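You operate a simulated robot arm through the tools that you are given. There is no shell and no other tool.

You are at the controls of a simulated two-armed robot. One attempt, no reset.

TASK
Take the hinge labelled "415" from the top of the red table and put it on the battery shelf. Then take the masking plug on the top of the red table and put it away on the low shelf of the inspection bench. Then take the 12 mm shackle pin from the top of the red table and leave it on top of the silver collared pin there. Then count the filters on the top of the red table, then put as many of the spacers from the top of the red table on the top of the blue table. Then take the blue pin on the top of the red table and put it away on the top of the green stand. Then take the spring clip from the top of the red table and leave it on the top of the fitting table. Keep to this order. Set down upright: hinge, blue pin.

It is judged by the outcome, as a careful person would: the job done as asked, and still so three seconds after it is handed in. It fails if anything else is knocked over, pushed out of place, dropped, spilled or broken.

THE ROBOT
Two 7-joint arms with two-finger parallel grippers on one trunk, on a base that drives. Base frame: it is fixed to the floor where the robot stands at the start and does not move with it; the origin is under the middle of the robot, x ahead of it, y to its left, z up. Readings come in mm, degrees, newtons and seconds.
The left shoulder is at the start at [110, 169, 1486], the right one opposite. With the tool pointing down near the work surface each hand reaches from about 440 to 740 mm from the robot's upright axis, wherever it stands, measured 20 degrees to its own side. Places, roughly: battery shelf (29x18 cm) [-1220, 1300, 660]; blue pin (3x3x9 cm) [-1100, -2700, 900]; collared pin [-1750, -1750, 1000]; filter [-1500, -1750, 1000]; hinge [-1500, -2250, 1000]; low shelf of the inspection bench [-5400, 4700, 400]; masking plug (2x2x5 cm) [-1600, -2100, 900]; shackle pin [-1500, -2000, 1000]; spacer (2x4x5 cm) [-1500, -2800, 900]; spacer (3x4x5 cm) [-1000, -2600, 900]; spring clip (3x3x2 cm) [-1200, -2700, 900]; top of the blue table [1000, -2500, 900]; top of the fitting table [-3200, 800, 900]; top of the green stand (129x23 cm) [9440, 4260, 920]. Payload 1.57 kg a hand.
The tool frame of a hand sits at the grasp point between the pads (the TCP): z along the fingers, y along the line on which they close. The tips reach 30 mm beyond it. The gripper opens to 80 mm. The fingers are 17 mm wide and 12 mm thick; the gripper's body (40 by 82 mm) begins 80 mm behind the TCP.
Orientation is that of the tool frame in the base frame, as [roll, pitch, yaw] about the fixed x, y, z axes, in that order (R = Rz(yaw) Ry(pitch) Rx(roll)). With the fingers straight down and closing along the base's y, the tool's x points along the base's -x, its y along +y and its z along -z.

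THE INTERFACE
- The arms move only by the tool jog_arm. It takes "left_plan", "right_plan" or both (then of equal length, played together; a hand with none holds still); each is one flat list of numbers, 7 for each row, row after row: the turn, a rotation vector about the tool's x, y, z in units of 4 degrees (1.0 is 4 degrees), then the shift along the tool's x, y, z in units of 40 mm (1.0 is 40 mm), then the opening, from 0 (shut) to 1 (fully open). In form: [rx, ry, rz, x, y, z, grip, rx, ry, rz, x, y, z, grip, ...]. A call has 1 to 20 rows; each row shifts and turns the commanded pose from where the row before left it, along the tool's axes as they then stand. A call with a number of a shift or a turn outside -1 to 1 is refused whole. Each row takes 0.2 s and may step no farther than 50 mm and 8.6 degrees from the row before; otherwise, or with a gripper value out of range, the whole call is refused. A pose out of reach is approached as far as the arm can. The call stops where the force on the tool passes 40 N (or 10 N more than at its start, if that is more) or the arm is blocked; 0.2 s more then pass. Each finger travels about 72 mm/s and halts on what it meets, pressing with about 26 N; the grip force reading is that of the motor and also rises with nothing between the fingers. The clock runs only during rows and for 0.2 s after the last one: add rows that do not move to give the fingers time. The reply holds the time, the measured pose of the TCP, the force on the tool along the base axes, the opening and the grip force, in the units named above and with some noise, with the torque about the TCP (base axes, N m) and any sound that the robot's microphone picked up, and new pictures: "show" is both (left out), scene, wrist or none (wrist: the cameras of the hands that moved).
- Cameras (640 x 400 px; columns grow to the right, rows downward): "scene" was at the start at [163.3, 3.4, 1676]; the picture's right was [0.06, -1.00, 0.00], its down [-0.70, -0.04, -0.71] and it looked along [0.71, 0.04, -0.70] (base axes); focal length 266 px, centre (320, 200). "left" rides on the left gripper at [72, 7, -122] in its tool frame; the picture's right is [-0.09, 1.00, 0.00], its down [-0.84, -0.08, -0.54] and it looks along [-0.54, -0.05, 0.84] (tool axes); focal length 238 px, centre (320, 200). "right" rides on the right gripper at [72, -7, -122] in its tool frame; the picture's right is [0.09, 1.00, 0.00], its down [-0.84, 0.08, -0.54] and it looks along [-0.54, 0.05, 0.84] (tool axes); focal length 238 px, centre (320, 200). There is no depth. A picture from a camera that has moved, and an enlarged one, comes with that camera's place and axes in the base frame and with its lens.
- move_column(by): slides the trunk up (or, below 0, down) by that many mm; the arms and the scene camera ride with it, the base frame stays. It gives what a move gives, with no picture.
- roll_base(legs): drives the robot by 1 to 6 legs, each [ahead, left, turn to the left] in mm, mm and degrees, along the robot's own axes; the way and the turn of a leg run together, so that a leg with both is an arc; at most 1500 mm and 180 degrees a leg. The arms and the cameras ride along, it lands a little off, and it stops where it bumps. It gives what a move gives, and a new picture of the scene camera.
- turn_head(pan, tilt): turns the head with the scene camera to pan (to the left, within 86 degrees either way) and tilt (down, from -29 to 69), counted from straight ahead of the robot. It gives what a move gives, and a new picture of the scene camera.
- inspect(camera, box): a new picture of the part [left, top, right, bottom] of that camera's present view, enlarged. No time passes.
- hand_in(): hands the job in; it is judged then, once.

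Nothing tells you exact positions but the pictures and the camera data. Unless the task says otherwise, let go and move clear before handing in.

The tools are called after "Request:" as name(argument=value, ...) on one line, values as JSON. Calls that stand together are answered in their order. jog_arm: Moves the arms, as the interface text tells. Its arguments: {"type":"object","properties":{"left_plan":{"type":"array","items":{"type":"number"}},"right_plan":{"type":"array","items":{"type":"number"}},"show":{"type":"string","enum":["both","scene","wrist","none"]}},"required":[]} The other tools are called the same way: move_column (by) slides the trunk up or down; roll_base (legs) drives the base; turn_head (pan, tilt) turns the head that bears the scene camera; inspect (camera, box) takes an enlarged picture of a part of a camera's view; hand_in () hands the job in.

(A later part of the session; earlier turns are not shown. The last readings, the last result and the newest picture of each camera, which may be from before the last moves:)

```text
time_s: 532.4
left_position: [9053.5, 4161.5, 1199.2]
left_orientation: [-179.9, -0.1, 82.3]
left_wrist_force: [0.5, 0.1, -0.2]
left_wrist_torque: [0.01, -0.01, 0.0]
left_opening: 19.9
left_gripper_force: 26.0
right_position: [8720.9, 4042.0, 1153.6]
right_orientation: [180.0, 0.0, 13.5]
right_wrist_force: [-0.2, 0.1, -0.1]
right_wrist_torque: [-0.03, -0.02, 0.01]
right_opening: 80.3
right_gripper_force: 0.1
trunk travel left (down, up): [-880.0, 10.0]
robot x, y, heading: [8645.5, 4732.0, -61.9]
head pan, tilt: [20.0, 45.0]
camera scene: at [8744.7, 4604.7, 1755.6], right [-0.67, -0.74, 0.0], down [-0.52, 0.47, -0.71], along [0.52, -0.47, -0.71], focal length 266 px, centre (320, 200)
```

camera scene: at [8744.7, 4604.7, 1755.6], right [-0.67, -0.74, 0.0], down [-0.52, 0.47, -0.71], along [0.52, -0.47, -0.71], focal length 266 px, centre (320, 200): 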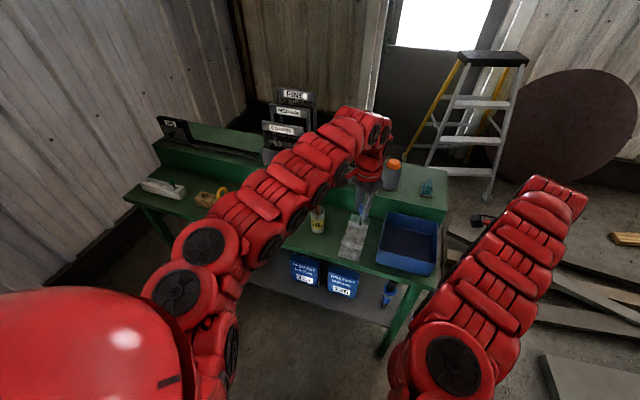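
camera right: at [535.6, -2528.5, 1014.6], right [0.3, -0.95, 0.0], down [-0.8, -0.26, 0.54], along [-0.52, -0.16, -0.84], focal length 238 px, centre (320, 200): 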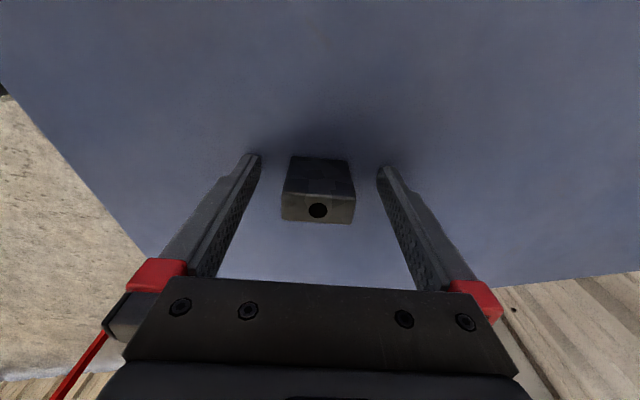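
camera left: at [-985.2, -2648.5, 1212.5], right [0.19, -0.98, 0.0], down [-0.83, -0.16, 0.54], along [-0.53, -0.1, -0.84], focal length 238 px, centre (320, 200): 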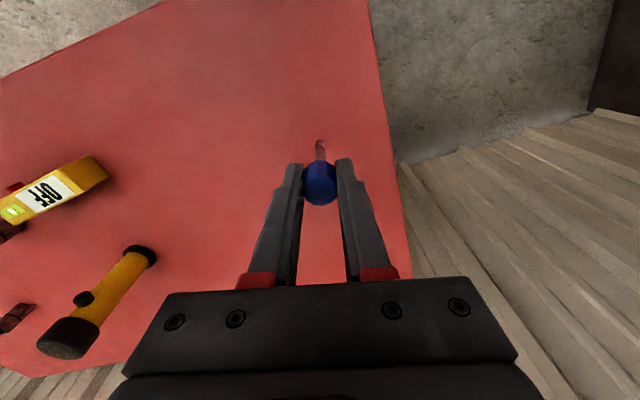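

Request:
roll_base(legs=[[0, 335, 0]])

Request:
inspect(camera="left", box=[0, 0, 640, 400])

```text
time_s: 534.6
left_position: [9351.4, 4324.1, 1199.6]
left_orientation: [-179.8, -0.1, 83.0]
left_wrist_force: [0.3, -0.3, 0.1]
left_wrist_torque: [0.0, -0.02, 0.01]
left_opening: 19.9
left_gripper_force: 25.8
right_position: [9021.9, 4199.6, 1152.0]
right_orientation: [-179.9, -0.1, 14.1]
right_wrist_force: [-0.7, -1.0, 0.8]
right_wrist_torque: [0.0, -0.03, 0.04]
right_opening: 80.0
right_gripper_force: 0.0
trunk travel left (down, up): [-880.0, 10.0]
robot x, y, heading: [8936.7, 4891.2, -61.5]
head pan, tilt: [20.0, 45.0]
camera scene: at [9038.4, 4762.4, 1755.6], right [-0.66, -0.75, 0.0], down [-0.53, 0.47, -0.71], along [0.53, -0.47, -0.71], focal length 266 px, centre (320, 200)
```

scene: 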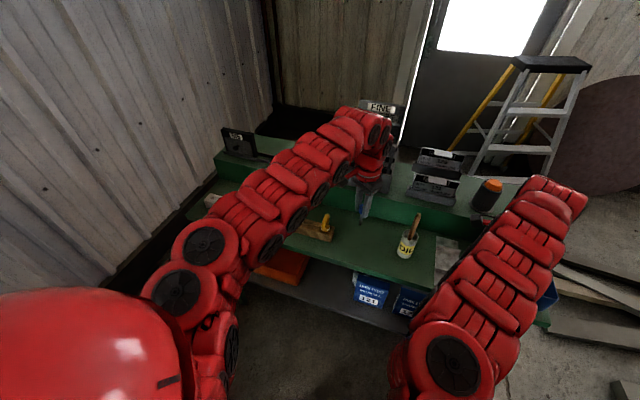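

```text
1.00 times, centred on (320, 200) of left (not enlarged: the box is as wide or as high as the picture)
camera zoom: at [9368.1, 4392.3, 1321.5], right [0.98, -0.22, 0.0], down [-0.18, -0.82, 0.54], along [-0.12, -0.53, -0.84], focal length 238 px, centre (320, 200)
```

zoom: 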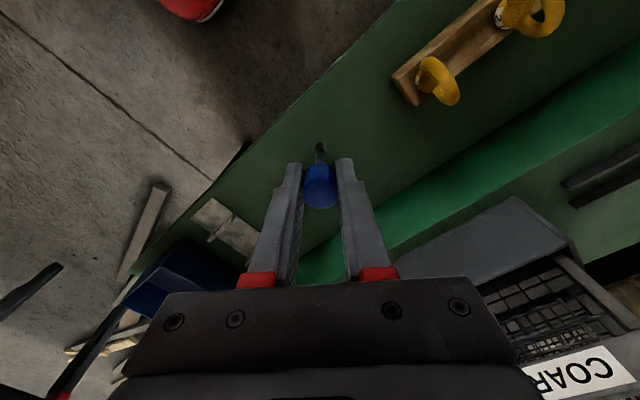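

Request:
roll_base(legs=[[75, 0, 0]])

Request:
jog_arm(left_plan=[0, 0, 0, 0, 0, 0.2, 0, 0, 0, 0, 0, 0, 0.4, 0, 0, 0, 0, 0, 0, 0.5, 0, 0, 0, 0, 0, 0, 0.5, 0, 0, 0, 0, 0, 0, 0.5, 0, 0, 0, 0, 0, 0, 0.4, 0, 0, 0, 0, 0, 0, 0.2, 0, 0, 0, 0, 0, 0, 0, 0], show="both")

```text
time_s: 535.6
left_position: [9387.1, 4260.5, 1202.2]
left_orientation: [-180.0, 0.0, 83.0]
left_wrist_force: [-0.5, 1.0, -0.3]
left_wrist_torque: [0.0, -0.01, 0.04]
left_opening: 19.9
left_gripper_force: 26.1
right_position: [9058.3, 4137.3, 1155.4]
right_orientation: [179.7, 0.0, 14.1]
right_wrist_force: [-0.2, -0.5, 0.2]
right_wrist_torque: [0.03, -0.02, 0.02]
right_opening: 80.0
right_gripper_force: 0.1
trunk travel left (down, up): [-880.0, 10.0]
robot x, y, heading: [8973.4, 4821.8, -61.6]
head pan, tilt: [20.0, 45.0]
camera scene: at [9072.9, 4702.2, 1756.3], right [-0.66, -0.75, 0.0], down [-0.53, 0.47, -0.71], along [0.53, -0.47, -0.7], focal length 266 px, centre (320, 200)
```

scene: 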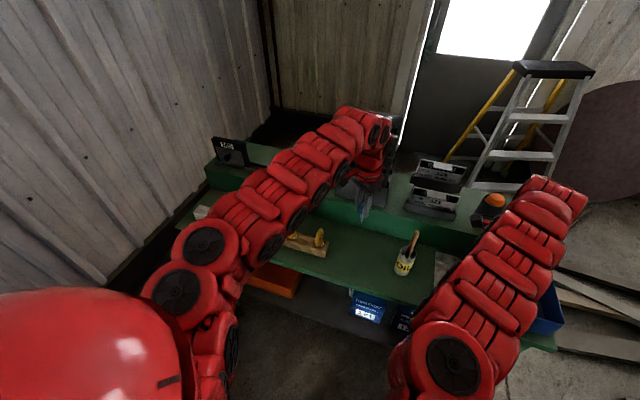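

```text
time_s: 537.4
left_position: [9388.9, 4257.7, 1091.4]
left_orientation: [-179.9, -0.2, 82.8]
left_wrist_force: [0.3, 0.4, 0.4]
left_wrist_torque: [-0.02, -0.01, 0.0]
left_opening: 19.8
left_gripper_force: 26.3
right_position: [9059.4, 4134.6, 1152.9]
right_orientation: [179.8, -0.1, 14.1]
right_wrist_force: [-0.6, 0.1, -0.8]
right_wrist_torque: [0.03, 0.0, 0.0]
right_opening: 79.8
right_gripper_force: 0.0
trunk travel left (down, up): [-880.0, 10.0]
robot x, y, heading: [8976.4, 4822.6, -61.5]
head pan, tilt: [20.0, 45.0]
camera scene: at [9076.0, 4697.3, 1755.6], right [-0.66, -0.75, 0.0], down [-0.53, 0.47, -0.71], along [0.53, -0.47, -0.71], focal length 266 px, centre (320, 200)
camera left: at [9405.5, 4326.8, 1212.3], right [0.98, -0.21, 0.0], down [-0.18, -0.82, 0.54], along [-0.12, -0.53, -0.84], focal length 238 px, centre (320, 200)
```

scene: 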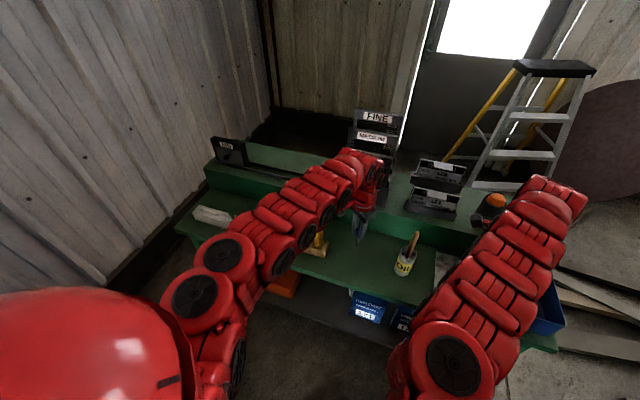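
left: 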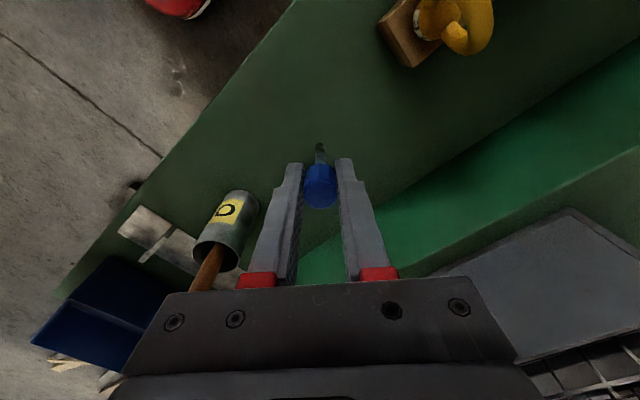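

Request:
jog_arm(left_plan=[0, 0, 0, 0, 0, 0.2, 0, 0, 0, 0, 0, 0, 0.4, 0, 0, 0, 0, 0, 0, 0.4, 0, 0, 0, 0, 0, 0, 0.4, 0, 0, 0, 0, 0, 0, 0.2, 0, 0, 0, 0, 0, 0, 0, 0], show="wrist")

```text
time_s: 538.8
left_position: [9387.5, 4257.4, 1029.2]
left_orientation: [-180.0, -0.1, 82.8]
left_wrist_force: [0.7, 0.6, -0.5]
left_wrist_torque: [0.02, 0.01, 0.0]
left_opening: 19.9
left_gripper_force: 26.0
right_position: [9058.8, 4134.6, 1152.6]
right_orientation: [179.9, -0.1, 14.1]
right_wrist_force: [-0.3, -0.8, 0.4]
right_wrist_torque: [0.01, 0.01, 0.0]
right_opening: 80.1
right_gripper_force: 0.0
trunk travel left (down, up): [-880.0, 10.0]
robot x, y, heading: [8979.5, 4824.5, -61.6]
head pan, tilt: [20.0, 45.0]
camera left: at [9403.7, 4327.2, 1149.5], right [0.98, -0.22, 0.0], down [-0.18, -0.82, 0.54], along [-0.12, -0.53, -0.84], focal length 238 px, centre (320, 200)
```

left: 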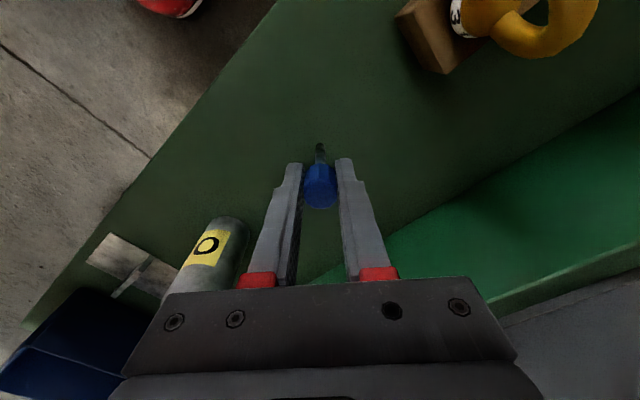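

Request:
jog_arm(left_plan=[0, 0, 0, 0, 0, 0.1, 0, 0, 0, 0, 0, 0, 0.1, 0, 0, 0, 0, 0, 0, 0, 0], show="none")

Request:
jog_arm(left_plan=[0, 0, 0, 0, 0, 0.08, 0, 0, 0, 0, 0, 0, 0, 0], show="none")

Request:
jog_arm(left_plan=[0, 0, 0, 0, 0, 0.08, 0, 0, 0, 0, 0, 0, 0, 0], show="none")

```text
time_s: 539.6
left_position: [9388.1, 4259.0, 1019.1]
left_orientation: [-179.7, -0.1, 82.9]
left_wrist_force: [-0.6, -0.6, 0.6]
left_wrist_torque: [0.01, 0.01, -0.02]
left_opening: 19.9
left_gripper_force: 26.6
right_position: [9059.3, 4133.7, 1151.3]
right_orientation: [179.8, 0.0, 14.1]
right_wrist_force: [-0.9, 0.3, 0.9]
right_wrist_torque: [0.01, -0.01, 0.0]
right_opening: 80.3
right_gripper_force: 0.1
trunk travel left (down, up): [-880.0, 10.0]
robot x, y, heading: [8975.1, 4820.2, -61.6]
head pan, tilt: [20.0, 45.0]
```

```text
time_s: 540.2
left_position: [9388.3, 4258.6, 1015.4]
left_orientation: [-179.9, -0.1, 82.9]
left_wrist_force: [-0.6, 0.1, 0.2]
left_wrist_torque: [-0.01, 0.01, -0.02]
left_opening: 20.0
left_gripper_force: 25.8
right_position: [9060.0, 4133.7, 1152.8]
right_orientation: [179.8, 0.0, 14.1]
right_wrist_force: [0.3, 0.7, -0.1]
right_wrist_torque: [0.01, 0.01, 0.03]
right_opening: 80.0
right_gripper_force: 0.2
trunk travel left (down, up): [-880.0, 10.0]
robot x, y, heading: [8972.5, 4824.5, -61.4]
head pan, tilt: [20.0, 45.0]
```

```text
time_s: 540.8
left_position: [9389.7, 4257.2, 1011.9]
left_orientation: [-179.9, -0.1, 82.9]
left_wrist_force: [0.1, -0.4, -0.7]
left_wrist_torque: [-0.01, 0.01, 0.02]
left_opening: 19.9
left_gripper_force: 25.9
right_position: [9060.7, 4133.4, 1153.7]
right_orientation: [180.0, -0.1, 14.1]
right_wrist_force: [1.0, 0.3, -1.5]
right_wrist_torque: [0.01, -0.02, 0.03]
right_opening: 79.8
right_gripper_force: 0.1
trunk travel left (down, up): [-880.0, 10.0]
robot x, y, heading: [8976.9, 4827.0, -61.4]
head pan, tilt: [20.0, 45.0]
```

Request:
jog_arm(left_plan=[0, 0, 0, 0, 0, 0.06, 0, 0, 0, 0, 0, 0, 0, 0], show="none")

Request:
jog_arm(left_plan=[0, 0, 0, 0, 0, 0.06, 0, 0, 0, 0, 0, 0, 0, 0], show="wrist")

```text
time_s: 541.4
left_position: [9389.8, 4258.3, 1009.7]
left_orientation: [-179.8, -0.1, 82.9]
left_wrist_force: [-0.1, -0.3, -0.3]
left_wrist_torque: [-0.02, 0.0, -0.01]
left_opening: 19.9
left_gripper_force: 26.0
right_position: [9059.6, 4135.4, 1153.0]
right_orientation: [179.9, 0.0, 14.0]
right_wrist_force: [0.7, 0.5, 0.9]
right_wrist_torque: [0.0, -0.01, -0.02]
right_opening: 79.9
right_gripper_force: 0.0
trunk travel left (down, up): [-880.0, 10.0]
robot x, y, heading: [8972.2, 4825.2, -61.3]
head pan, tilt: [20.0, 45.0]
```

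```text
time_s: 542.0
left_position: [9389.4, 4257.5, 1008.7]
left_orientation: [-179.7, -0.1, 82.9]
left_wrist_force: [-0.8, -0.3, 3.1]
left_wrist_torque: [-0.02, 0.05, 0.0]
left_opening: 19.8
left_gripper_force: 25.9
right_position: [9060.7, 4134.3, 1152.2]
right_orientation: [180.0, -0.1, 14.1]
right_wrist_force: [0.3, -0.8, 0.4]
right_wrist_torque: [-0.01, -0.03, -0.04]
right_opening: 79.9
right_gripper_force: 0.0
trunk travel left (down, up): [-880.0, 10.0]
robot x, y, heading: [8974.1, 4822.5, -61.5]
head pan, tilt: [20.0, 45.0]
camera left: at [9405.4, 4327.3, 1130.5], right [0.98, -0.22, 0.0], down [-0.18, -0.82, 0.54], along [-0.12, -0.53, -0.84], focal length 238 px, centre (320, 200)
```

left: 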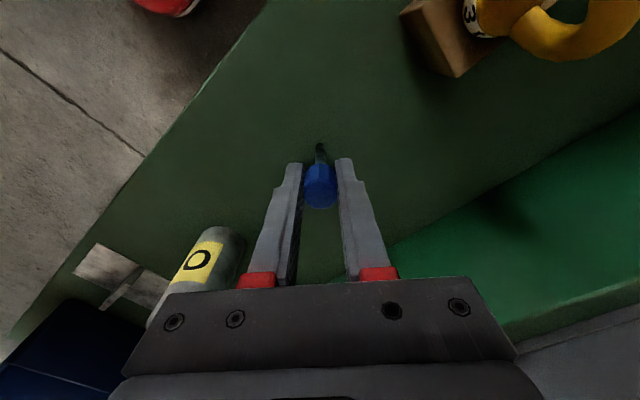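

Request:
jog_arm(left_plan=[0, 0, 0, 0, 0, 0, 0.25, 0, 0, 0, 0, 0, 0, 0.27, 0, 0, 0, 0, 0, 0, 0.3, 0, 0, 0, 0, 0, 0, 0.36, 0, 0, 0, 0, 0, 0, 0.45, 0, 0, 0, 0, 0, 0, 0.55, 0, 0, 0, 0, 0, 0, 0.6, 0, 0, 0, 0, 0, 0, 0.6], show="wrist")

```text
time_s: 543.8
left_position: [9389.8, 4258.1, 1008.2]
left_orientation: [-179.8, 0.0, 82.9]
left_wrist_force: [0.9, 1.4, 0.0]
left_wrist_torque: [0.01, -0.02, 0.01]
left_opening: 48.3
left_gripper_force: 0.1
right_position: [9060.7, 4133.9, 1152.8]
right_orientation: [179.9, -0.1, 14.2]
right_wrist_force: [0.3, 0.3, 0.2]
right_wrist_torque: [-0.02, -0.03, 0.03]
right_opening: 79.9
right_gripper_force: 0.1
trunk travel left (down, up): [-880.0, 10.0]
robot x, y, heading: [8972.9, 4823.2, -61.2]
head pan, tilt: [20.0, 45.0]
camera left: at [9405.8, 4327.3, 1130.2], right [0.98, -0.21, 0.0], down [-0.18, -0.82, 0.54], along [-0.12, -0.53, -0.84], focal length 238 px, centre (320, 200)
```

left: 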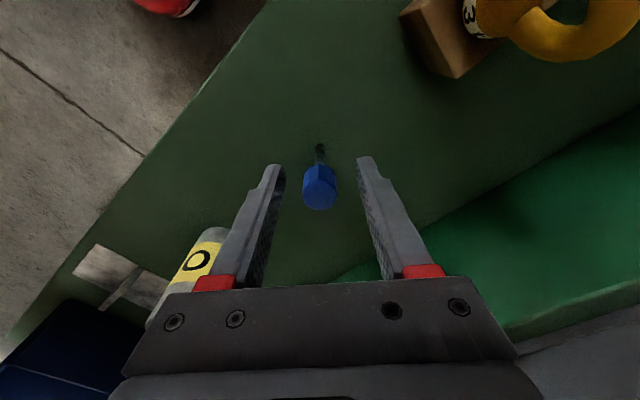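

Request:
jog_arm(left_plan=[0, 0, 0, 0, 0, -0.2, 0.6, 0, 0, 0, 0, 0, -0.4, 0.6, 0, 0, 0, 0, 0, -0.6, 0.6, 0, 0, 0, 0, 0, -0.8, 0.6, 0, 0, 0, 0, 0, -0.9, 0.6, 0, 0, 0, 0, 0, -0.9, 0.6, 0, 0, 0, 0, 0, -0.6, 0.6, 0, 0, 0, 0, 0, 0, 0.6], show="wrist")

Request:
roll_base(legs=[[-75, 0, 0], [0, -830, 0]])

Request:
turn_head(pan=50, tilt=35)

```text
time_s: 545.6
left_position: [9390.7, 4260.5, 1182.1]
left_orientation: [-179.9, -0.1, 83.0]
left_wrist_force: [-0.3, 0.7, 0.3]
left_wrist_torque: [-0.01, 0.02, 0.03]
left_opening: 48.1
left_gripper_force: 0.1
right_position: [9060.1, 4134.3, 1153.7]
right_orientation: [179.9, -0.2, 14.2]
right_wrist_force: [-0.3, -0.1, -0.9]
right_wrist_torque: [0.01, -0.02, 0.01]
right_opening: 80.1
right_gripper_force: 0.0
trunk travel left (down, up): [-880.0, 10.0]
robot x, y, heading: [8975.5, 4821.8, -61.3]
head pan, tilt: [20.0, 45.0]
camera left: at [9406.1, 4329.5, 1304.5], right [0.98, -0.21, 0.0], down [-0.18, -0.82, 0.54], along [-0.12, -0.53, -0.84], focal length 238 px, centre (320, 200)
```

left: 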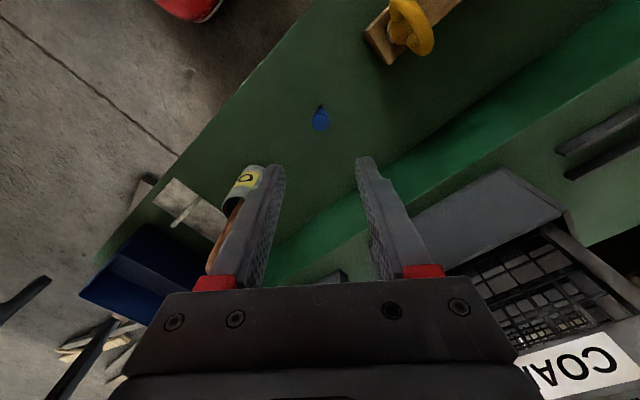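

```text
time_s: 550.7
left_position: [8625.2, 3930.9, 1181.5]
left_orientation: [-179.8, -0.1, 83.0]
left_wrist_force: [0.2, -0.3, 0.1]
left_wrist_torque: [-0.03, -0.01, 0.01]
left_opening: 48.2
left_gripper_force: 0.0
right_position: [8294.4, 3803.7, 1153.0]
right_orientation: [179.9, 0.0, 14.1]
right_wrist_force: [0.6, 0.3, 0.2]
right_wrist_torque: [-0.02, 0.02, -0.02]
right_opening: 80.0
right_gripper_force: 0.0
trunk travel left (down, up): [-880.0, 10.0]
robot x, y, heading: [8210.5, 4490.6, -61.3]
head pan, tilt: [20.0, 45.0]
camera scene: at [8309.7, 4367.0, 1755.6], right [-0.66, -0.75, 0.0], down [-0.53, 0.47, -0.71], along [0.53, -0.47, -0.71], focal length 266 px, centre (320, 200)
```

scene: 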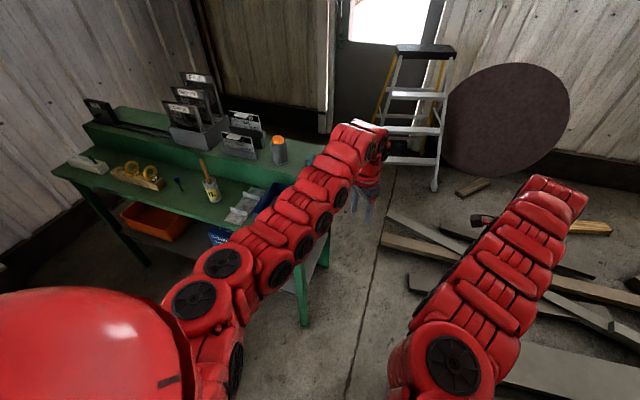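

```text
time_s: 551.6
left_position: [8623.6, 3930.4, 1182.5]
left_orientation: [-179.9, -0.1, 83.0]
left_wrist_force: [0.3, -0.5, 1.0]
left_wrist_torque: [-0.04, -0.03, 0.01]
left_opening: 48.1
left_gripper_force: 0.0
right_position: [8294.3, 3804.0, 1152.3]
right_orientation: [180.0, -0.2, 14.1]
right_wrist_force: [-0.6, 1.4, -0.6]
right_wrist_torque: [0.0, -0.03, 0.01]
right_opening: 80.0
right_gripper_force: 0.1
trunk travel left (down, up): [-880.0, 10.0]
robot x, y, heading: [8206.3, 4490.5, -61.1]
head pan, tilt: [50.0, 35.0]
camera scene: at [8334.5, 4403.1, 1770.4], right [-0.2, -0.98, 0.0], down [-0.56, 0.11, -0.82], along [0.8, -0.16, -0.57], focal length 266 px, centre (320, 200)
```

scene: 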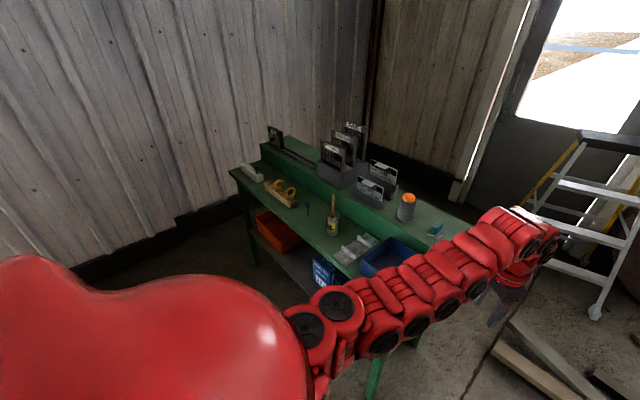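

The blue pin stands upright on the green stand. Now back for the spring clip: for the return I'll swing the left arm out and the right arm in, since the doors will be on my right.

Request:
jog_arm(left_plan=[0, 0, -0.465, 0.21, 0.4, 0, 0.6, 0, 0, -0.465, 0.21, 0.4, 0, 0.6, 0, 0, -0.465, 0.21, 0.4, 0, 0.6, 0, 0, -0.465, 0.21, 0.4, 0, 0.6, 0, 0, -0.465, 0.21, 0.4, 0, 0.6, 0, 0, -0.465, 0.21, 0.4, 0, 0.6, 0, 0, -0.465, 0.21, 0.4, 0, 0.6, 0, 0, -0.465, 0.21, 0.4, 0, 0.6, 0, 0, -0.465, 0.21, 0.4, 0, 0.6, 0, 0, -0.465, 0.21, 0.4, 0, 0.6, 0, 0, -0.465, 0.21, 0.4, 0, 0.6, 0, 0, -0.465, 0.21, 0.4, 0, 0.6], right_plan=[0, 0, -0.396, 0.373, -0.037, 0, 0.6, 0, 0, -0.396, 0.373, -0.037, 0, 0.6, 0, 0, -0.396, 0.373, -0.037, 0, 0.6, 0, 0, -0.396, 0.373, -0.037, 0, 0.6, 0, 0, -0.396, 0.373, -0.037, 0, 0.6, 0, 0, -0.396, 0.373, -0.037, 0, 0.6, 0, 0, -0.396, 0.373, -0.037, 0, 0.6, 0, 0, -0.396, 0.373, -0.037, 0, 0.6, 0, 0, -0.396, 0.373, -0.037, 0, 0.6, 0, 0, -0.396, 0.373, -0.037, 0, 0.6, 0, 0, -0.396, 0.373, -0.037, 0, 0.6, 0, 0, -0.396, 0.373, -0.037, 0, 0.6], show="none")

Request:
roll_base(legs=[[88, -855, 0], [0, 0, -92.7]])

Request:
turn_head(pan=0, tilt=35)

```text
time_s: 554.2
left_position: [8809.5, 4040.7, 1183.5]
left_orientation: [-179.9, 0.0, 105.4]
left_wrist_force: [-0.2, 0.5, -0.8]
left_wrist_torque: [-0.04, 0.01, -0.04]
left_opening: 48.0
left_gripper_force: 0.0
right_position: [8451.4, 3891.2, 1152.7]
right_orientation: [180.0, 0.0, 33.2]
right_wrist_force: [0.5, -0.5, -0.3]
right_wrist_torque: [-0.02, 0.01, 0.0]
right_opening: 47.9
right_gripper_force: 0.1
trunk travel left (down, up): [-880.0, 10.0]
robot x, y, heading: [8209.9, 4490.8, -61.5]
head pan, tilt: [50.0, 35.0]
```

```text
time_s: 562.7
left_position: [7031.3, 3435.4, 1181.1]
left_orientation: [-179.9, -0.2, 12.4]
left_wrist_force: [0.0, 0.1, -0.4]
left_wrist_torque: [0.0, 0.0, 0.02]
left_opening: 47.8
left_gripper_force: 0.1
right_position: [6900.5, 3802.6, 1153.3]
right_orientation: [180.0, 0.0, -59.8]
right_wrist_force: [-0.6, 0.3, -0.2]
right_wrist_torque: [-0.03, -0.02, -0.02]
right_opening: 48.0
right_gripper_force: 0.1
trunk travel left (down, up): [-880.0, 10.0]
robot x, y, heading: [7513.1, 4008.7, -154.4]
head pan, tilt: [50.0, 35.0]
camera scene: at [7421.4, 3890.2, 1770.4], right [-0.97, 0.25, 0.0], down [0.14, 0.56, -0.82], along [-0.2, -0.79, -0.57], focal length 266 px, centre (320, 200)
```

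scene: 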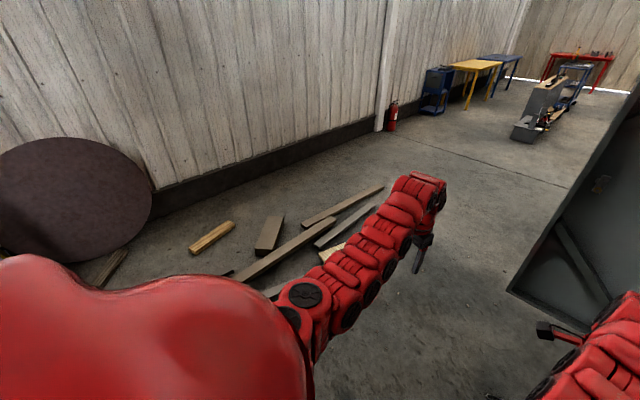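

```text
time_s: 563.9
left_position: [7032.4, 3434.7, 1183.5]
left_orientation: [-179.9, -0.2, 12.4]
left_wrist_force: [0.2, -0.5, 0.5]
left_wrist_torque: [0.04, 0.02, 0.03]
left_opening: 48.1
left_gripper_force: 0.2
right_position: [6900.5, 3801.7, 1153.2]
right_orientation: [179.8, 0.0, -59.8]
right_wrist_force: [0.5, -0.1, 0.7]
right_wrist_torque: [0.02, 0.01, 0.02]
right_opening: 47.8
right_gripper_force: 0.1
trunk travel left (down, up): [-880.0, 10.0]
robot x, y, heading: [7515.4, 4011.9, -154.5]
head pan, tilt: [0.0, 35.0]
camera scene: at [7363.7, 3937.4, 1770.4], right [-0.43, 0.9, 0.0], down [0.52, 0.25, -0.82], along [-0.74, -0.36, -0.57], focal length 266 px, centre (320, 200)
```

scene: 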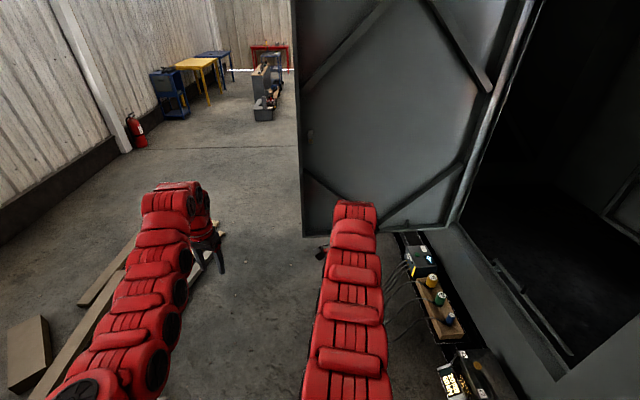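

Request:
roll_base(legs=[[300, 600, 0], [600, 0, 0]])

```text
time_s: 566.6
left_position: [7049.6, 2953.2, 1185.6]
left_orientation: [-180.0, 0.0, 19.4]
left_wrist_force: [0.8, 0.3, -0.2]
left_wrist_torque: [0.02, 0.01, -0.02]
left_opening: 48.1
left_gripper_force: 0.0
right_position: [6872.9, 3301.7, 1154.2]
right_orientation: [179.8, 0.0, -52.8]
right_wrist_force: [0.2, -0.4, 0.4]
right_wrist_torque: [0.01, 0.02, -0.03]
right_opening: 47.9
right_gripper_force: 0.0
trunk travel left (down, up): [-880.0, 10.0]
robot x, y, heading: [7450.7, 3588.2, -147.0]
head pan, tilt: [0.0, 35.0]
stopped in leg 1: the robot was blocked; the commanded pose is now the measured one
camera scene: at [7316.2, 3493.4, 1770.8], right [-0.54, 0.84, 0.0], down [0.48, 0.31, -0.82], along [-0.69, -0.45, -0.57], focal length 266 px, centre (320, 200)
```

scene: 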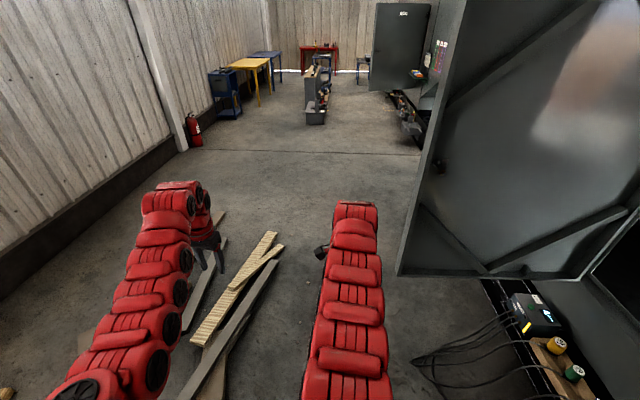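

Request:
turn_head(pan=60, tilt=60)

Request:
inspect(camera="left", box=[0, 0, 640, 400])

```text
time_s: 567.9
left_position: [7047.3, 2951.1, 1183.0]
left_orientation: [180.0, -0.1, 19.4]
left_wrist_force: [-1.4, 0.1, 0.0]
left_wrist_torque: [0.0, 0.01, 0.0]
left_opening: 48.0
left_gripper_force: 0.1
right_position: [6869.0, 3298.2, 1152.6]
right_orientation: [180.0, 0.1, -52.6]
right_wrist_force: [-0.4, 0.0, -0.9]
right_wrist_torque: [0.06, -0.06, -0.01]
right_opening: 48.0
right_gripper_force: 0.0
trunk travel left (down, up): [-880.0, 10.0]
robot x, y, heading: [7456.2, 3587.4, -147.1]
head pan, tilt: [60.0, 60.0]
camera scene: at [7389.9, 3471.2, 1736.0], right [-1.0, -0.05, 0.0], down [-0.04, 0.87, -0.5], along [0.03, -0.5, -0.87], focal length 266 px, centre (320, 200)
```

scene: 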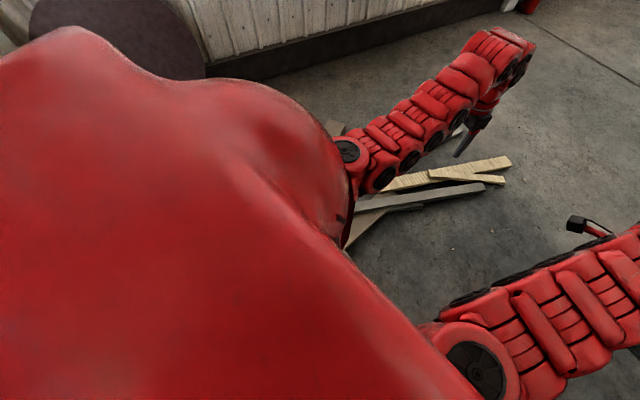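

```text
1.00 times, centred on (320, 200) of left (not enlarged: the box is as wide or as high as the picture)
camera zoom: at [7117.0, 2967.6, 1304.9], right [0.24, -0.97, 0.0], down [-0.82, -0.21, 0.54], along [-0.52, -0.13, -0.84], focal length 238 px, centre (320, 200)
```

zoom: 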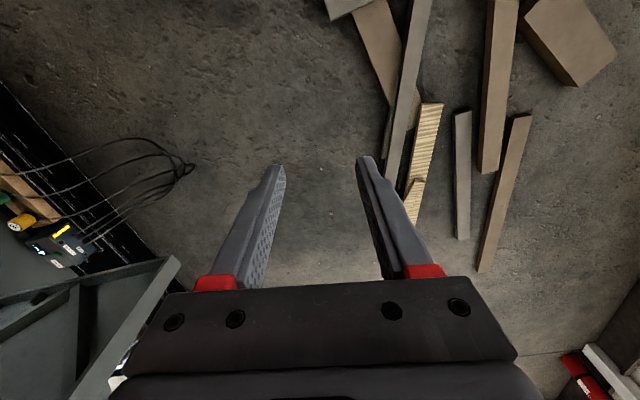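

I brushed the plank pile on the left with the base; I'll back off to the right and take a line midway between planks and the second door.

Request:
roll_base(legs=[[0, -280, 0]])

Request:
turn_head(pan=30, tilt=50)

```text
time_s: 569.9
left_position: [6898.4, 3182.1, 1183.0]
left_orientation: [-179.8, -0.1, 19.7]
left_wrist_force: [0.1, -0.1, -0.2]
left_wrist_torque: [0.0, 0.03, -0.02]
left_opening: 48.0
left_gripper_force: 0.1
right_position: [6720.0, 3527.9, 1153.4]
right_orientation: [179.9, 0.1, -52.5]
right_wrist_force: [-0.2, -0.8, 1.0]
right_wrist_torque: [0.01, -0.01, -0.01]
right_opening: 47.9
right_gripper_force: 0.1
trunk travel left (down, up): [-880.0, 10.0]
robot x, y, heading: [7301.6, 3816.7, -146.8]
head pan, tilt: [60.0, 60.0]
camera scene: at [7240.6, 3702.9, 1736.0], right [-1.0, -0.06, 0.0], down [-0.05, 0.87, -0.5], along [0.03, -0.5, -0.87], focal length 266 px, centre (320, 200)
```

scene: 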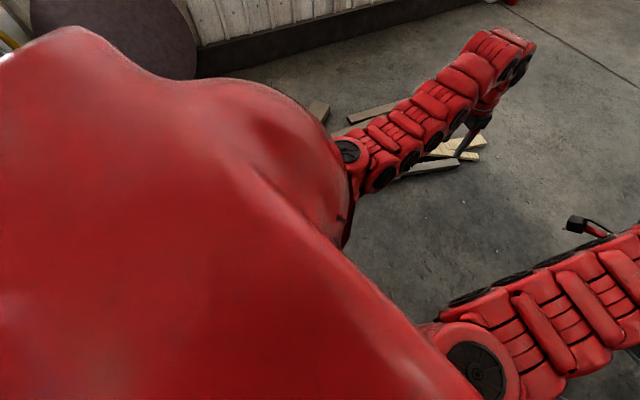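

```text
time_s: 570.8
left_position: [6897.3, 3182.4, 1184.0]
left_orientation: [-179.9, -0.2, 19.7]
left_wrist_force: [1.1, -0.2, 0.0]
left_wrist_torque: [-0.01, 0.01, -0.02]
left_opening: 48.2
left_gripper_force: 0.0
right_position: [6720.3, 3529.5, 1154.3]
right_orientation: [179.9, 0.1, -52.5]
right_wrist_force: [0.3, 0.4, 0.9]
right_wrist_torque: [-0.02, 0.01, -0.01]
right_opening: 47.9
right_gripper_force: 0.1
trunk travel left (down, up): [-880.0, 10.0]
robot x, y, heading: [7302.8, 3813.6, -146.3]
head pan, tilt: [30.0, 50.0]
camera scene: at [7201.5, 3702.0, 1748.6], right [-0.89, 0.45, 0.0], down [0.34, 0.68, -0.64], along [-0.29, -0.57, -0.77], focal length 266 px, centre (320, 200)
```

scene: 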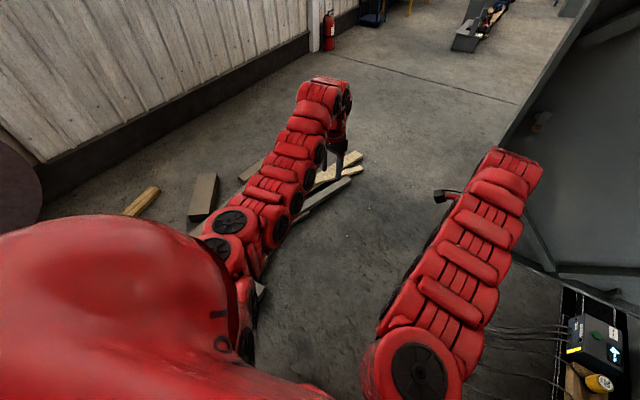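

Request:
roll_base(legs=[[567, 260, 0]])

Request:
turn_head(pan=0, tilt=40)

```text
time_s: 574.4
left_position: [6552.2, 2659.2, 1184.6]
left_orientation: [-179.8, -0.1, 18.9]
left_wrist_force: [1.0, -0.7, -0.4]
left_wrist_torque: [-0.02, 0.03, 0.01]
left_opening: 48.0
left_gripper_force: 0.1
right_position: [6378.2, 3007.5, 1153.5]
right_orientation: [179.8, 0.0, -53.3]
right_wrist_force: [0.2, -0.2, -0.4]
right_wrist_torque: [-0.04, -0.02, 0.02]
right_opening: 47.8
right_gripper_force: 0.0
trunk travel left (down, up): [-880.0, 10.0]
robot x, y, heading: [6962.2, 3288.2, -147.5]
head pan, tilt: [30.0, 50.0]
camera scene: at [6862.0, 3174.4, 1748.8], right [-0.89, 0.46, 0.0], down [0.35, 0.68, -0.64], along [-0.3, -0.57, -0.77], focal length 266 px, centre (320, 200)
```

scene: 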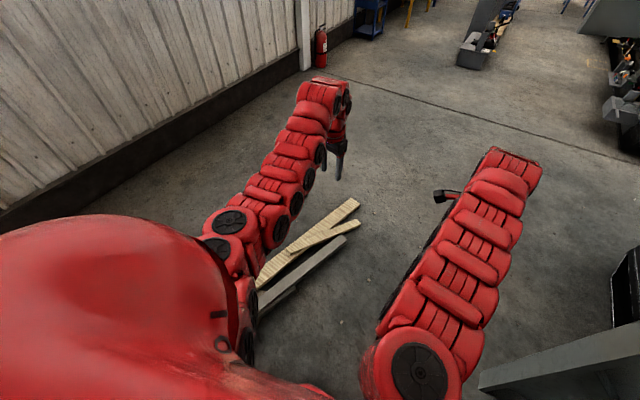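

```text
time_s: 575.3
left_position: [6550.7, 2658.7, 1184.9]
left_orientation: [-179.9, -0.1, 18.8]
left_wrist_force: [0.3, 0.2, -0.4]
left_wrist_torque: [-0.01, 0.02, 0.0]
left_opening: 48.2
left_gripper_force: 0.1
right_position: [6377.5, 3007.6, 1153.3]
right_orientation: [179.8, 0.1, -53.3]
right_wrist_force: [0.1, 0.6, -0.6]
right_wrist_torque: [0.0, 0.0, 0.0]
right_opening: 47.8
right_gripper_force: 0.0
trunk travel left (down, up): [-880.0, 10.0]
robot x, y, heading: [6962.0, 3288.3, -147.7]
head pan, tilt: [0.0, 40.0]
camera scene: at [6825.5, 3196.4, 1762.8], right [-0.54, 0.84, 0.0], down [0.54, 0.35, -0.77], along [-0.65, -0.41, -0.64], focal length 266 px, centre (320, 200)
```

scene: 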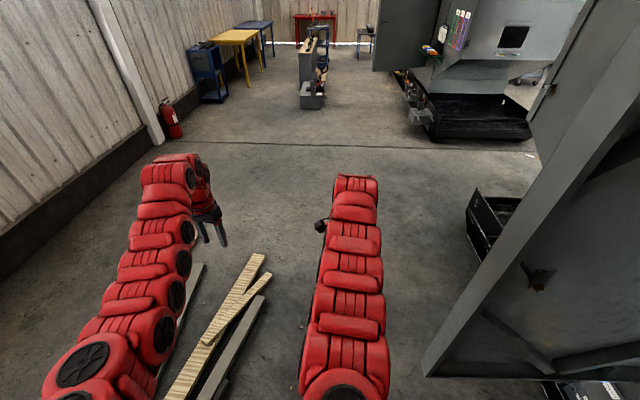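

Request:
roll_base(legs=[[600, 0, 0]])

```text
time_s: 578.6
left_position: [6056.0, 2345.6, 1183.8]
left_orientation: [-179.9, -0.1, 18.8]
left_wrist_force: [-0.6, 0.9, -0.6]
left_wrist_torque: [0.0, 0.02, -0.02]
left_opening: 47.8
left_gripper_force: 0.0
right_position: [5883.7, 2696.1, 1153.9]
right_orientation: [179.8, 0.1, -53.3]
right_wrist_force: [-0.1, 0.3, -0.1]
right_wrist_torque: [0.02, -0.01, 0.02]
right_opening: 48.2
right_gripper_force: 0.1
trunk travel left (down, up): [-880.0, 10.0]
robot x, y, heading: [6466.6, 2976.2, -147.4]
head pan, tilt: [0.0, 40.0]
camera scene: at [6332.0, 2883.4, 1763.0], right [-0.54, 0.84, 0.0], down [0.54, 0.34, -0.77], along [-0.65, -0.41, -0.64], focal length 266 px, centre (320, 200)
```

scene: 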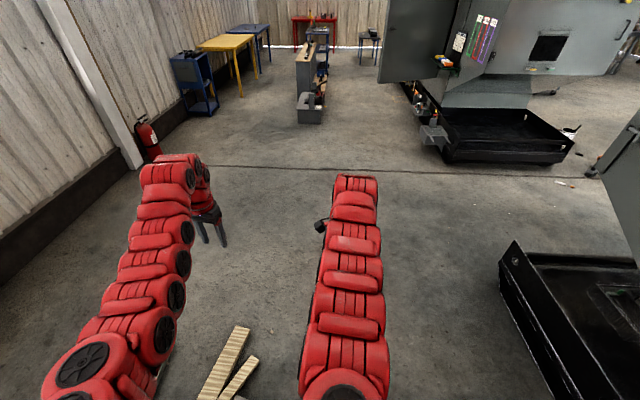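

Request:
roll_base(legs=[[850, -75, 0], [845, -76, 0], [0, 0, -6.4]])

```text
time_s: 587.8
left_position: [4471.7, 1643.1, 1183.2]
left_orientation: [-179.9, -0.1, 11.2]
left_wrist_force: [0.3, -0.2, -0.2]
left_wrist_torque: [-0.01, 0.04, 0.01]
left_opening: 48.4
left_gripper_force: 0.0
right_position: [4346.7, 2014.5, 1153.4]
right_orientation: [179.9, 0.1, -60.9]
right_wrist_force: [0.1, 0.1, -0.2]
right_wrist_torque: [0.05, 0.01, 0.01]
right_opening: 47.7
right_gripper_force: 0.1
trunk travel left (down, up): [-880.0, 10.0]
robot x, y, heading: [4965.9, 2209.6, -155.3]
head pan, tilt: [0.0, 40.0]
camera scene: at [4815.3, 2140.5, 1762.9], right [-0.42, 0.91, 0.0], down [0.58, 0.27, -0.77], along [-0.7, -0.32, -0.64], focal length 266 px, centre (320, 200)
```

scene: 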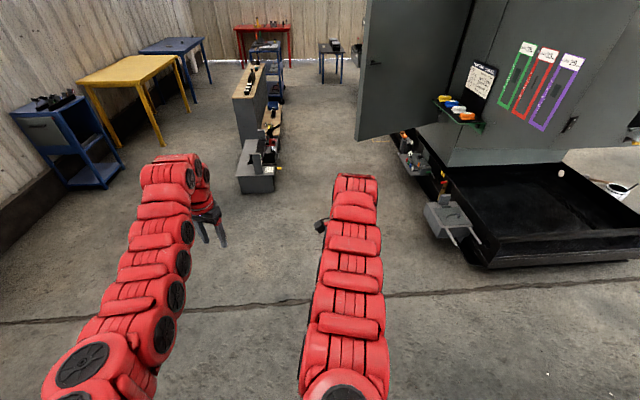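

Request:
roll_base(legs=[[1000, 45, 1]])

```text
time_s: 593.1
left_position: [3585.1, 1139.5, 1183.2]
left_orientation: [-180.0, -0.1, 13.3]
left_wrist_force: [0.5, -0.1, 0.7]
left_wrist_torque: [0.0, 0.01, 0.01]
left_opening: 48.2
left_gripper_force: 0.1
right_position: [3446.5, 1505.0, 1154.3]
right_orientation: [179.7, 0.0, -58.8]
right_wrist_force: [-0.1, -0.1, -0.1]
right_wrist_torque: [0.01, -0.01, -0.05]
right_opening: 48.3
right_gripper_force: 0.0
trunk travel left (down, up): [-880.0, 10.0]
robot x, y, heading: [4053.9, 1723.6, -152.9]
head pan, tilt: [0.0, 40.0]
camera scene: at [3909.7, 1648.9, 1762.9], right [-0.45, 0.89, 0.0], down [0.57, 0.29, -0.77], along [-0.68, -0.35, -0.64], focal length 266 px, centre (320, 200)
```

scene: 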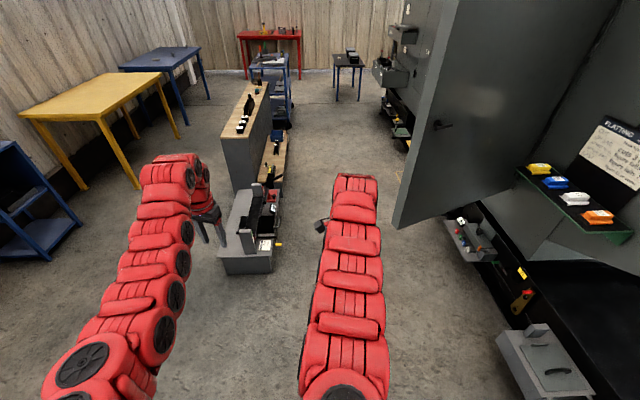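

Request:
roll_base(legs=[[600, -40, 0]])

```text
time_s: 596.4
left_position: [3039.5, 911.6, 1184.9]
left_orientation: [-179.9, -0.1, 13.2]
left_wrist_force: [0.1, -0.1, 0.0]
left_wrist_torque: [0.0, 0.02, 0.03]
left_opening: 48.1
left_gripper_force: 0.0
right_position: [2901.9, 1277.5, 1154.7]
right_orientation: [179.8, 0.1, -58.9]
right_wrist_force: [0.9, -0.4, 0.1]
right_wrist_torque: [-0.03, 0.01, 0.02]
right_opening: 47.5
right_gripper_force: 0.1
trunk travel left (down, up): [-880.0, 10.0]
robot x, y, heading: [3508.3, 1494.4, -153.3]
head pan, tilt: [0.0, 40.0]
camera scene: at [3366.6, 1420.5, 1763.0], right [-0.45, 0.89, 0.0], down [0.57, 0.29, -0.77], along [-0.68, -0.34, -0.64], focal length 266 px, centre (320, 200)
```

scene: 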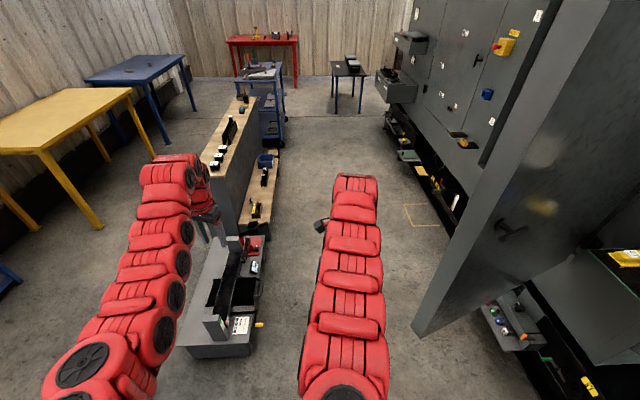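

Request:
roll_base(legs=[[600, -8, 0]])

```text
time_s: 599.8
left_position: [2507.4, 652.0, 1186.0]
left_orientation: [-179.9, -0.2, 13.2]
left_wrist_force: [-0.4, 0.2, 0.1]
left_wrist_torque: [-0.02, 0.0, -0.03]
left_opening: 48.0
left_gripper_force: 0.1
right_position: [2369.6, 1016.8, 1154.0]
right_orientation: [179.8, 0.2, -58.8]
right_wrist_force: [0.6, 0.4, 0.0]
right_wrist_torque: [0.0, 0.01, 0.02]
right_opening: 47.9
right_gripper_force: 0.1
trunk travel left (down, up): [-880.0, 10.0]
robot x, y, heading: [2975.7, 1235.6, -153.4]
head pan, tilt: [0.0, 40.0]
camera scene: at [2833.4, 1160.8, 1763.0], right [-0.45, 0.89, 0.0], down [0.57, 0.29, -0.77], along [-0.68, -0.34, -0.64], focal length 266 px, centre (320, 200)
```

scene: 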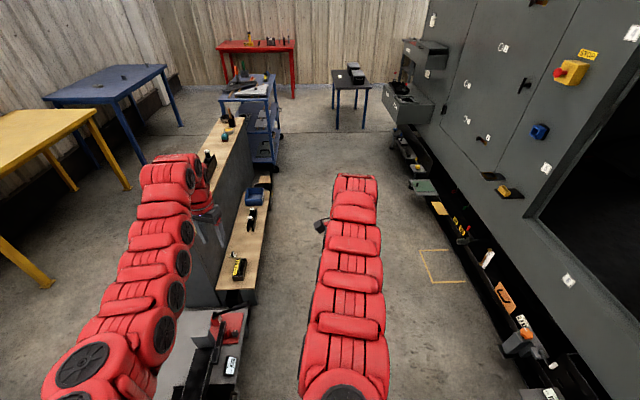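

Request:
roll_base(legs=[[1400, -100, 0], [1400, -100, 0], [413, -28, 0]])

```text
time_s: 615.7
left_position: [-426.5, -716.7, 1184.7]
left_orientation: [-180.0, -0.1, 16.1]
left_wrist_force: [0.4, 0.5, -0.4]
left_wrist_torque: [0.0, 0.0, -0.01]
left_opening: 47.8
left_gripper_force: 0.1
right_position: [-584.0, -359.1, 1154.4]
right_orientation: [179.8, 0.1, -56.0]
right_wrist_force: [0.1, -0.2, 0.7]
right_wrist_torque: [-0.02, 0.04, 0.02]
right_opening: 48.0
right_gripper_force: 0.0
trunk travel left (down, up): [-880.0, 10.0]
robot x, y, heading: [13.0, -108.4, -150.4]
head pan, tilt: [0.0, 40.0]
camera scene: at [-126.8, -191.4, 1763.0], right [-0.5, 0.87, 0.0], down [0.56, 0.32, -0.77], along [-0.67, -0.38, -0.64], focal length 266 px, centre (320, 200)
```

scene: 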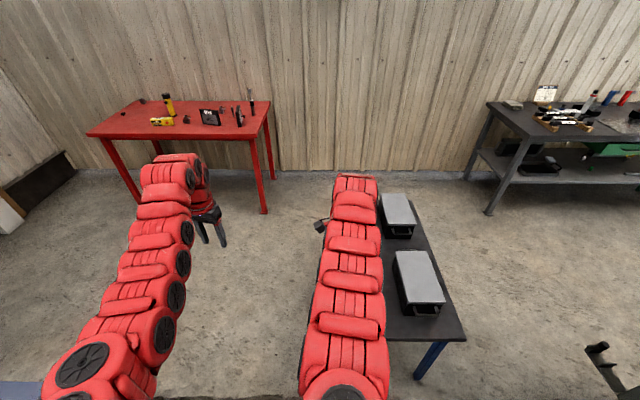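

Request:
roll_base(legs=[[0, 0, 28], [915, 0, 0], [926, 470, 0], [0, 0, -29.6]])

Request:
turn_head(pan=0, tilt=45)

```text
time_s: 628.5
left_position: [-1007.7, -2557.0, 1183.9]
left_orientation: [-179.9, -0.1, 16.3]
left_wrist_force: [0.2, -0.1, -0.6]
left_wrist_torque: [-0.03, 0.01, 0.02]
left_opening: 47.7
left_gripper_force: 0.1
right_position: [-1166.5, -2198.5, 1153.5]
right_orientation: [179.9, 0.1, -55.7]
right_wrist_force: [-0.3, 0.0, -0.1]
right_wrist_torque: [-0.01, -0.01, -0.01]
right_opening: 48.2
right_gripper_force: 0.1
trunk travel left (down, up): [-880.0, 10.0]
robot x, y, heading: [-566.2, -1947.1, -149.8]
head pan, tilt: [0.0, 40.0]
camera scene: at [-711.2, -2029.9, 1762.8], right [-0.5, 0.87, 0.0], down [0.56, 0.32, -0.77], along [-0.66, -0.38, -0.64], focal length 266 px, centre (320, 200)
```

scene: 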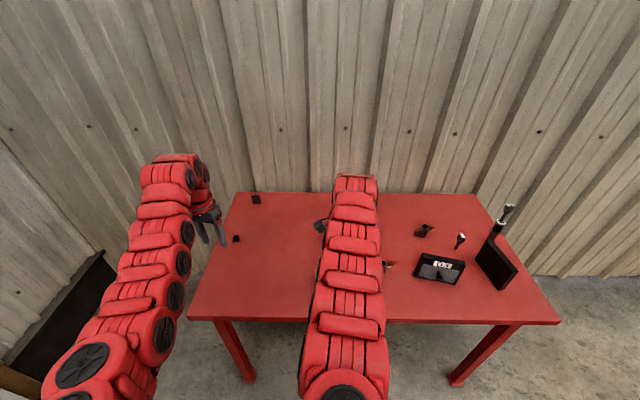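

```text
time_s: 629.1
left_position: [-1009.5, -2555.7, 1184.0]
left_orientation: [-179.8, -0.2, 16.4]
left_wrist_force: [0.0, 0.0, -0.6]
left_wrist_torque: [-0.02, 0.01, 0.02]
left_opening: 47.9
left_gripper_force: 0.1
right_position: [-1167.6, -2198.4, 1152.4]
right_orientation: [179.8, 0.1, -55.8]
right_wrist_force: [0.5, 0.3, 0.0]
right_wrist_torque: [-0.01, -0.01, 0.01]
right_opening: 48.0
right_gripper_force: 0.2
trunk travel left (down, up): [-880.0, 10.0]
robot x, y, heading: [-569.2, -1942.9, -150.1]
head pan, tilt: [0.0, 45.0]
camera scene: at [-708.4, -2027.4, 1755.6], right [-0.5, 0.87, 0.0], down [0.61, 0.35, -0.71], along [-0.61, -0.35, -0.71], focal length 266 px, centre (320, 200)
```

scene: 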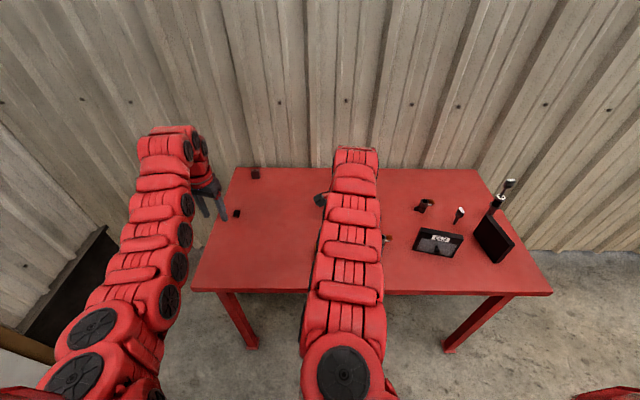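

I'll use the right hand for the spring clip, since the flashlight is then clear of the arms. Moving left and forward to bring it over the clip.

Request:
roll_base(legs=[[0, 454, 0], [255, 0, 0]])

Request:
inspect(camera="right", box=[0, 0, 640, 400])

```text
time_s: 633.3
left_position: [-1011.1, -3069.1, 1184.6]
left_orientation: [-179.9, 0.0, 15.7]
left_wrist_force: [0.6, 0.8, 0.4]
left_wrist_torque: [0.02, 0.0, 0.0]
left_opening: 48.0
left_gripper_force: 0.0
right_position: [-1164.1, -2709.4, 1153.4]
right_orientation: [179.7, 0.1, -56.6]
right_wrist_force: [-0.2, 0.3, 1.5]
right_wrist_torque: [-0.02, -0.01, 0.03]
right_opening: 47.8
right_gripper_force: 0.0
trunk travel left (down, up): [-880.0, 10.0]
robot x, y, heading: [-562.3, -2463.0, -150.8]
head pan, tilt: [0.0, 45.0]
camera scene: at [-703.4, -2543.5, 1755.8], right [-0.49, 0.87, 0.0], down [0.62, 0.34, -0.71], along [-0.62, -0.35, -0.71], focal length 266 px, centre (320, 200)
```

scene: 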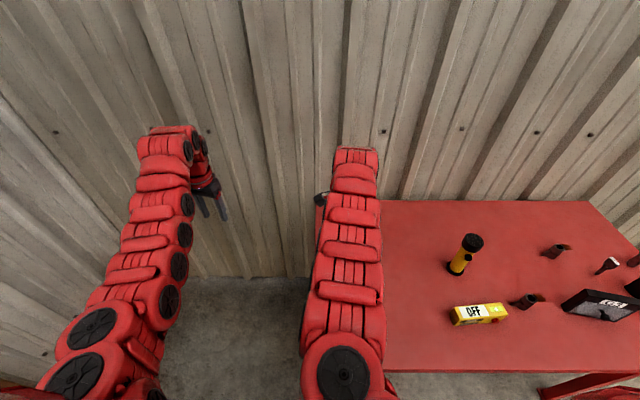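

```text
1.00 times, centred on (320, 200) of right (not enlarged: the box is as wide or as high as the picture)
camera zoom: at [-1119.6, -2765.8, 1276.3], right [-0.78, -0.63, 0.0], down [-0.52, 0.66, 0.54], along [-0.34, 0.42, -0.84], focal length 238 px, centre (320, 200)
```

zoom: 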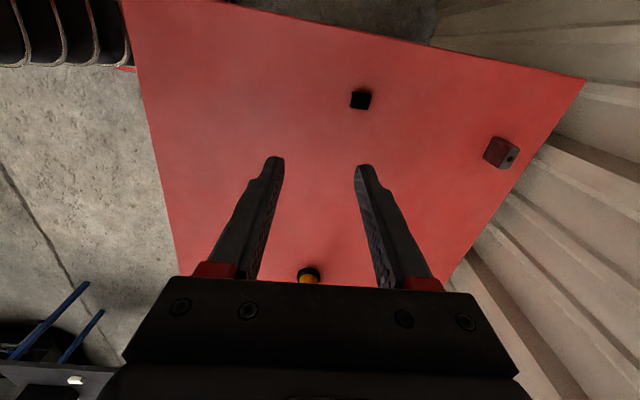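

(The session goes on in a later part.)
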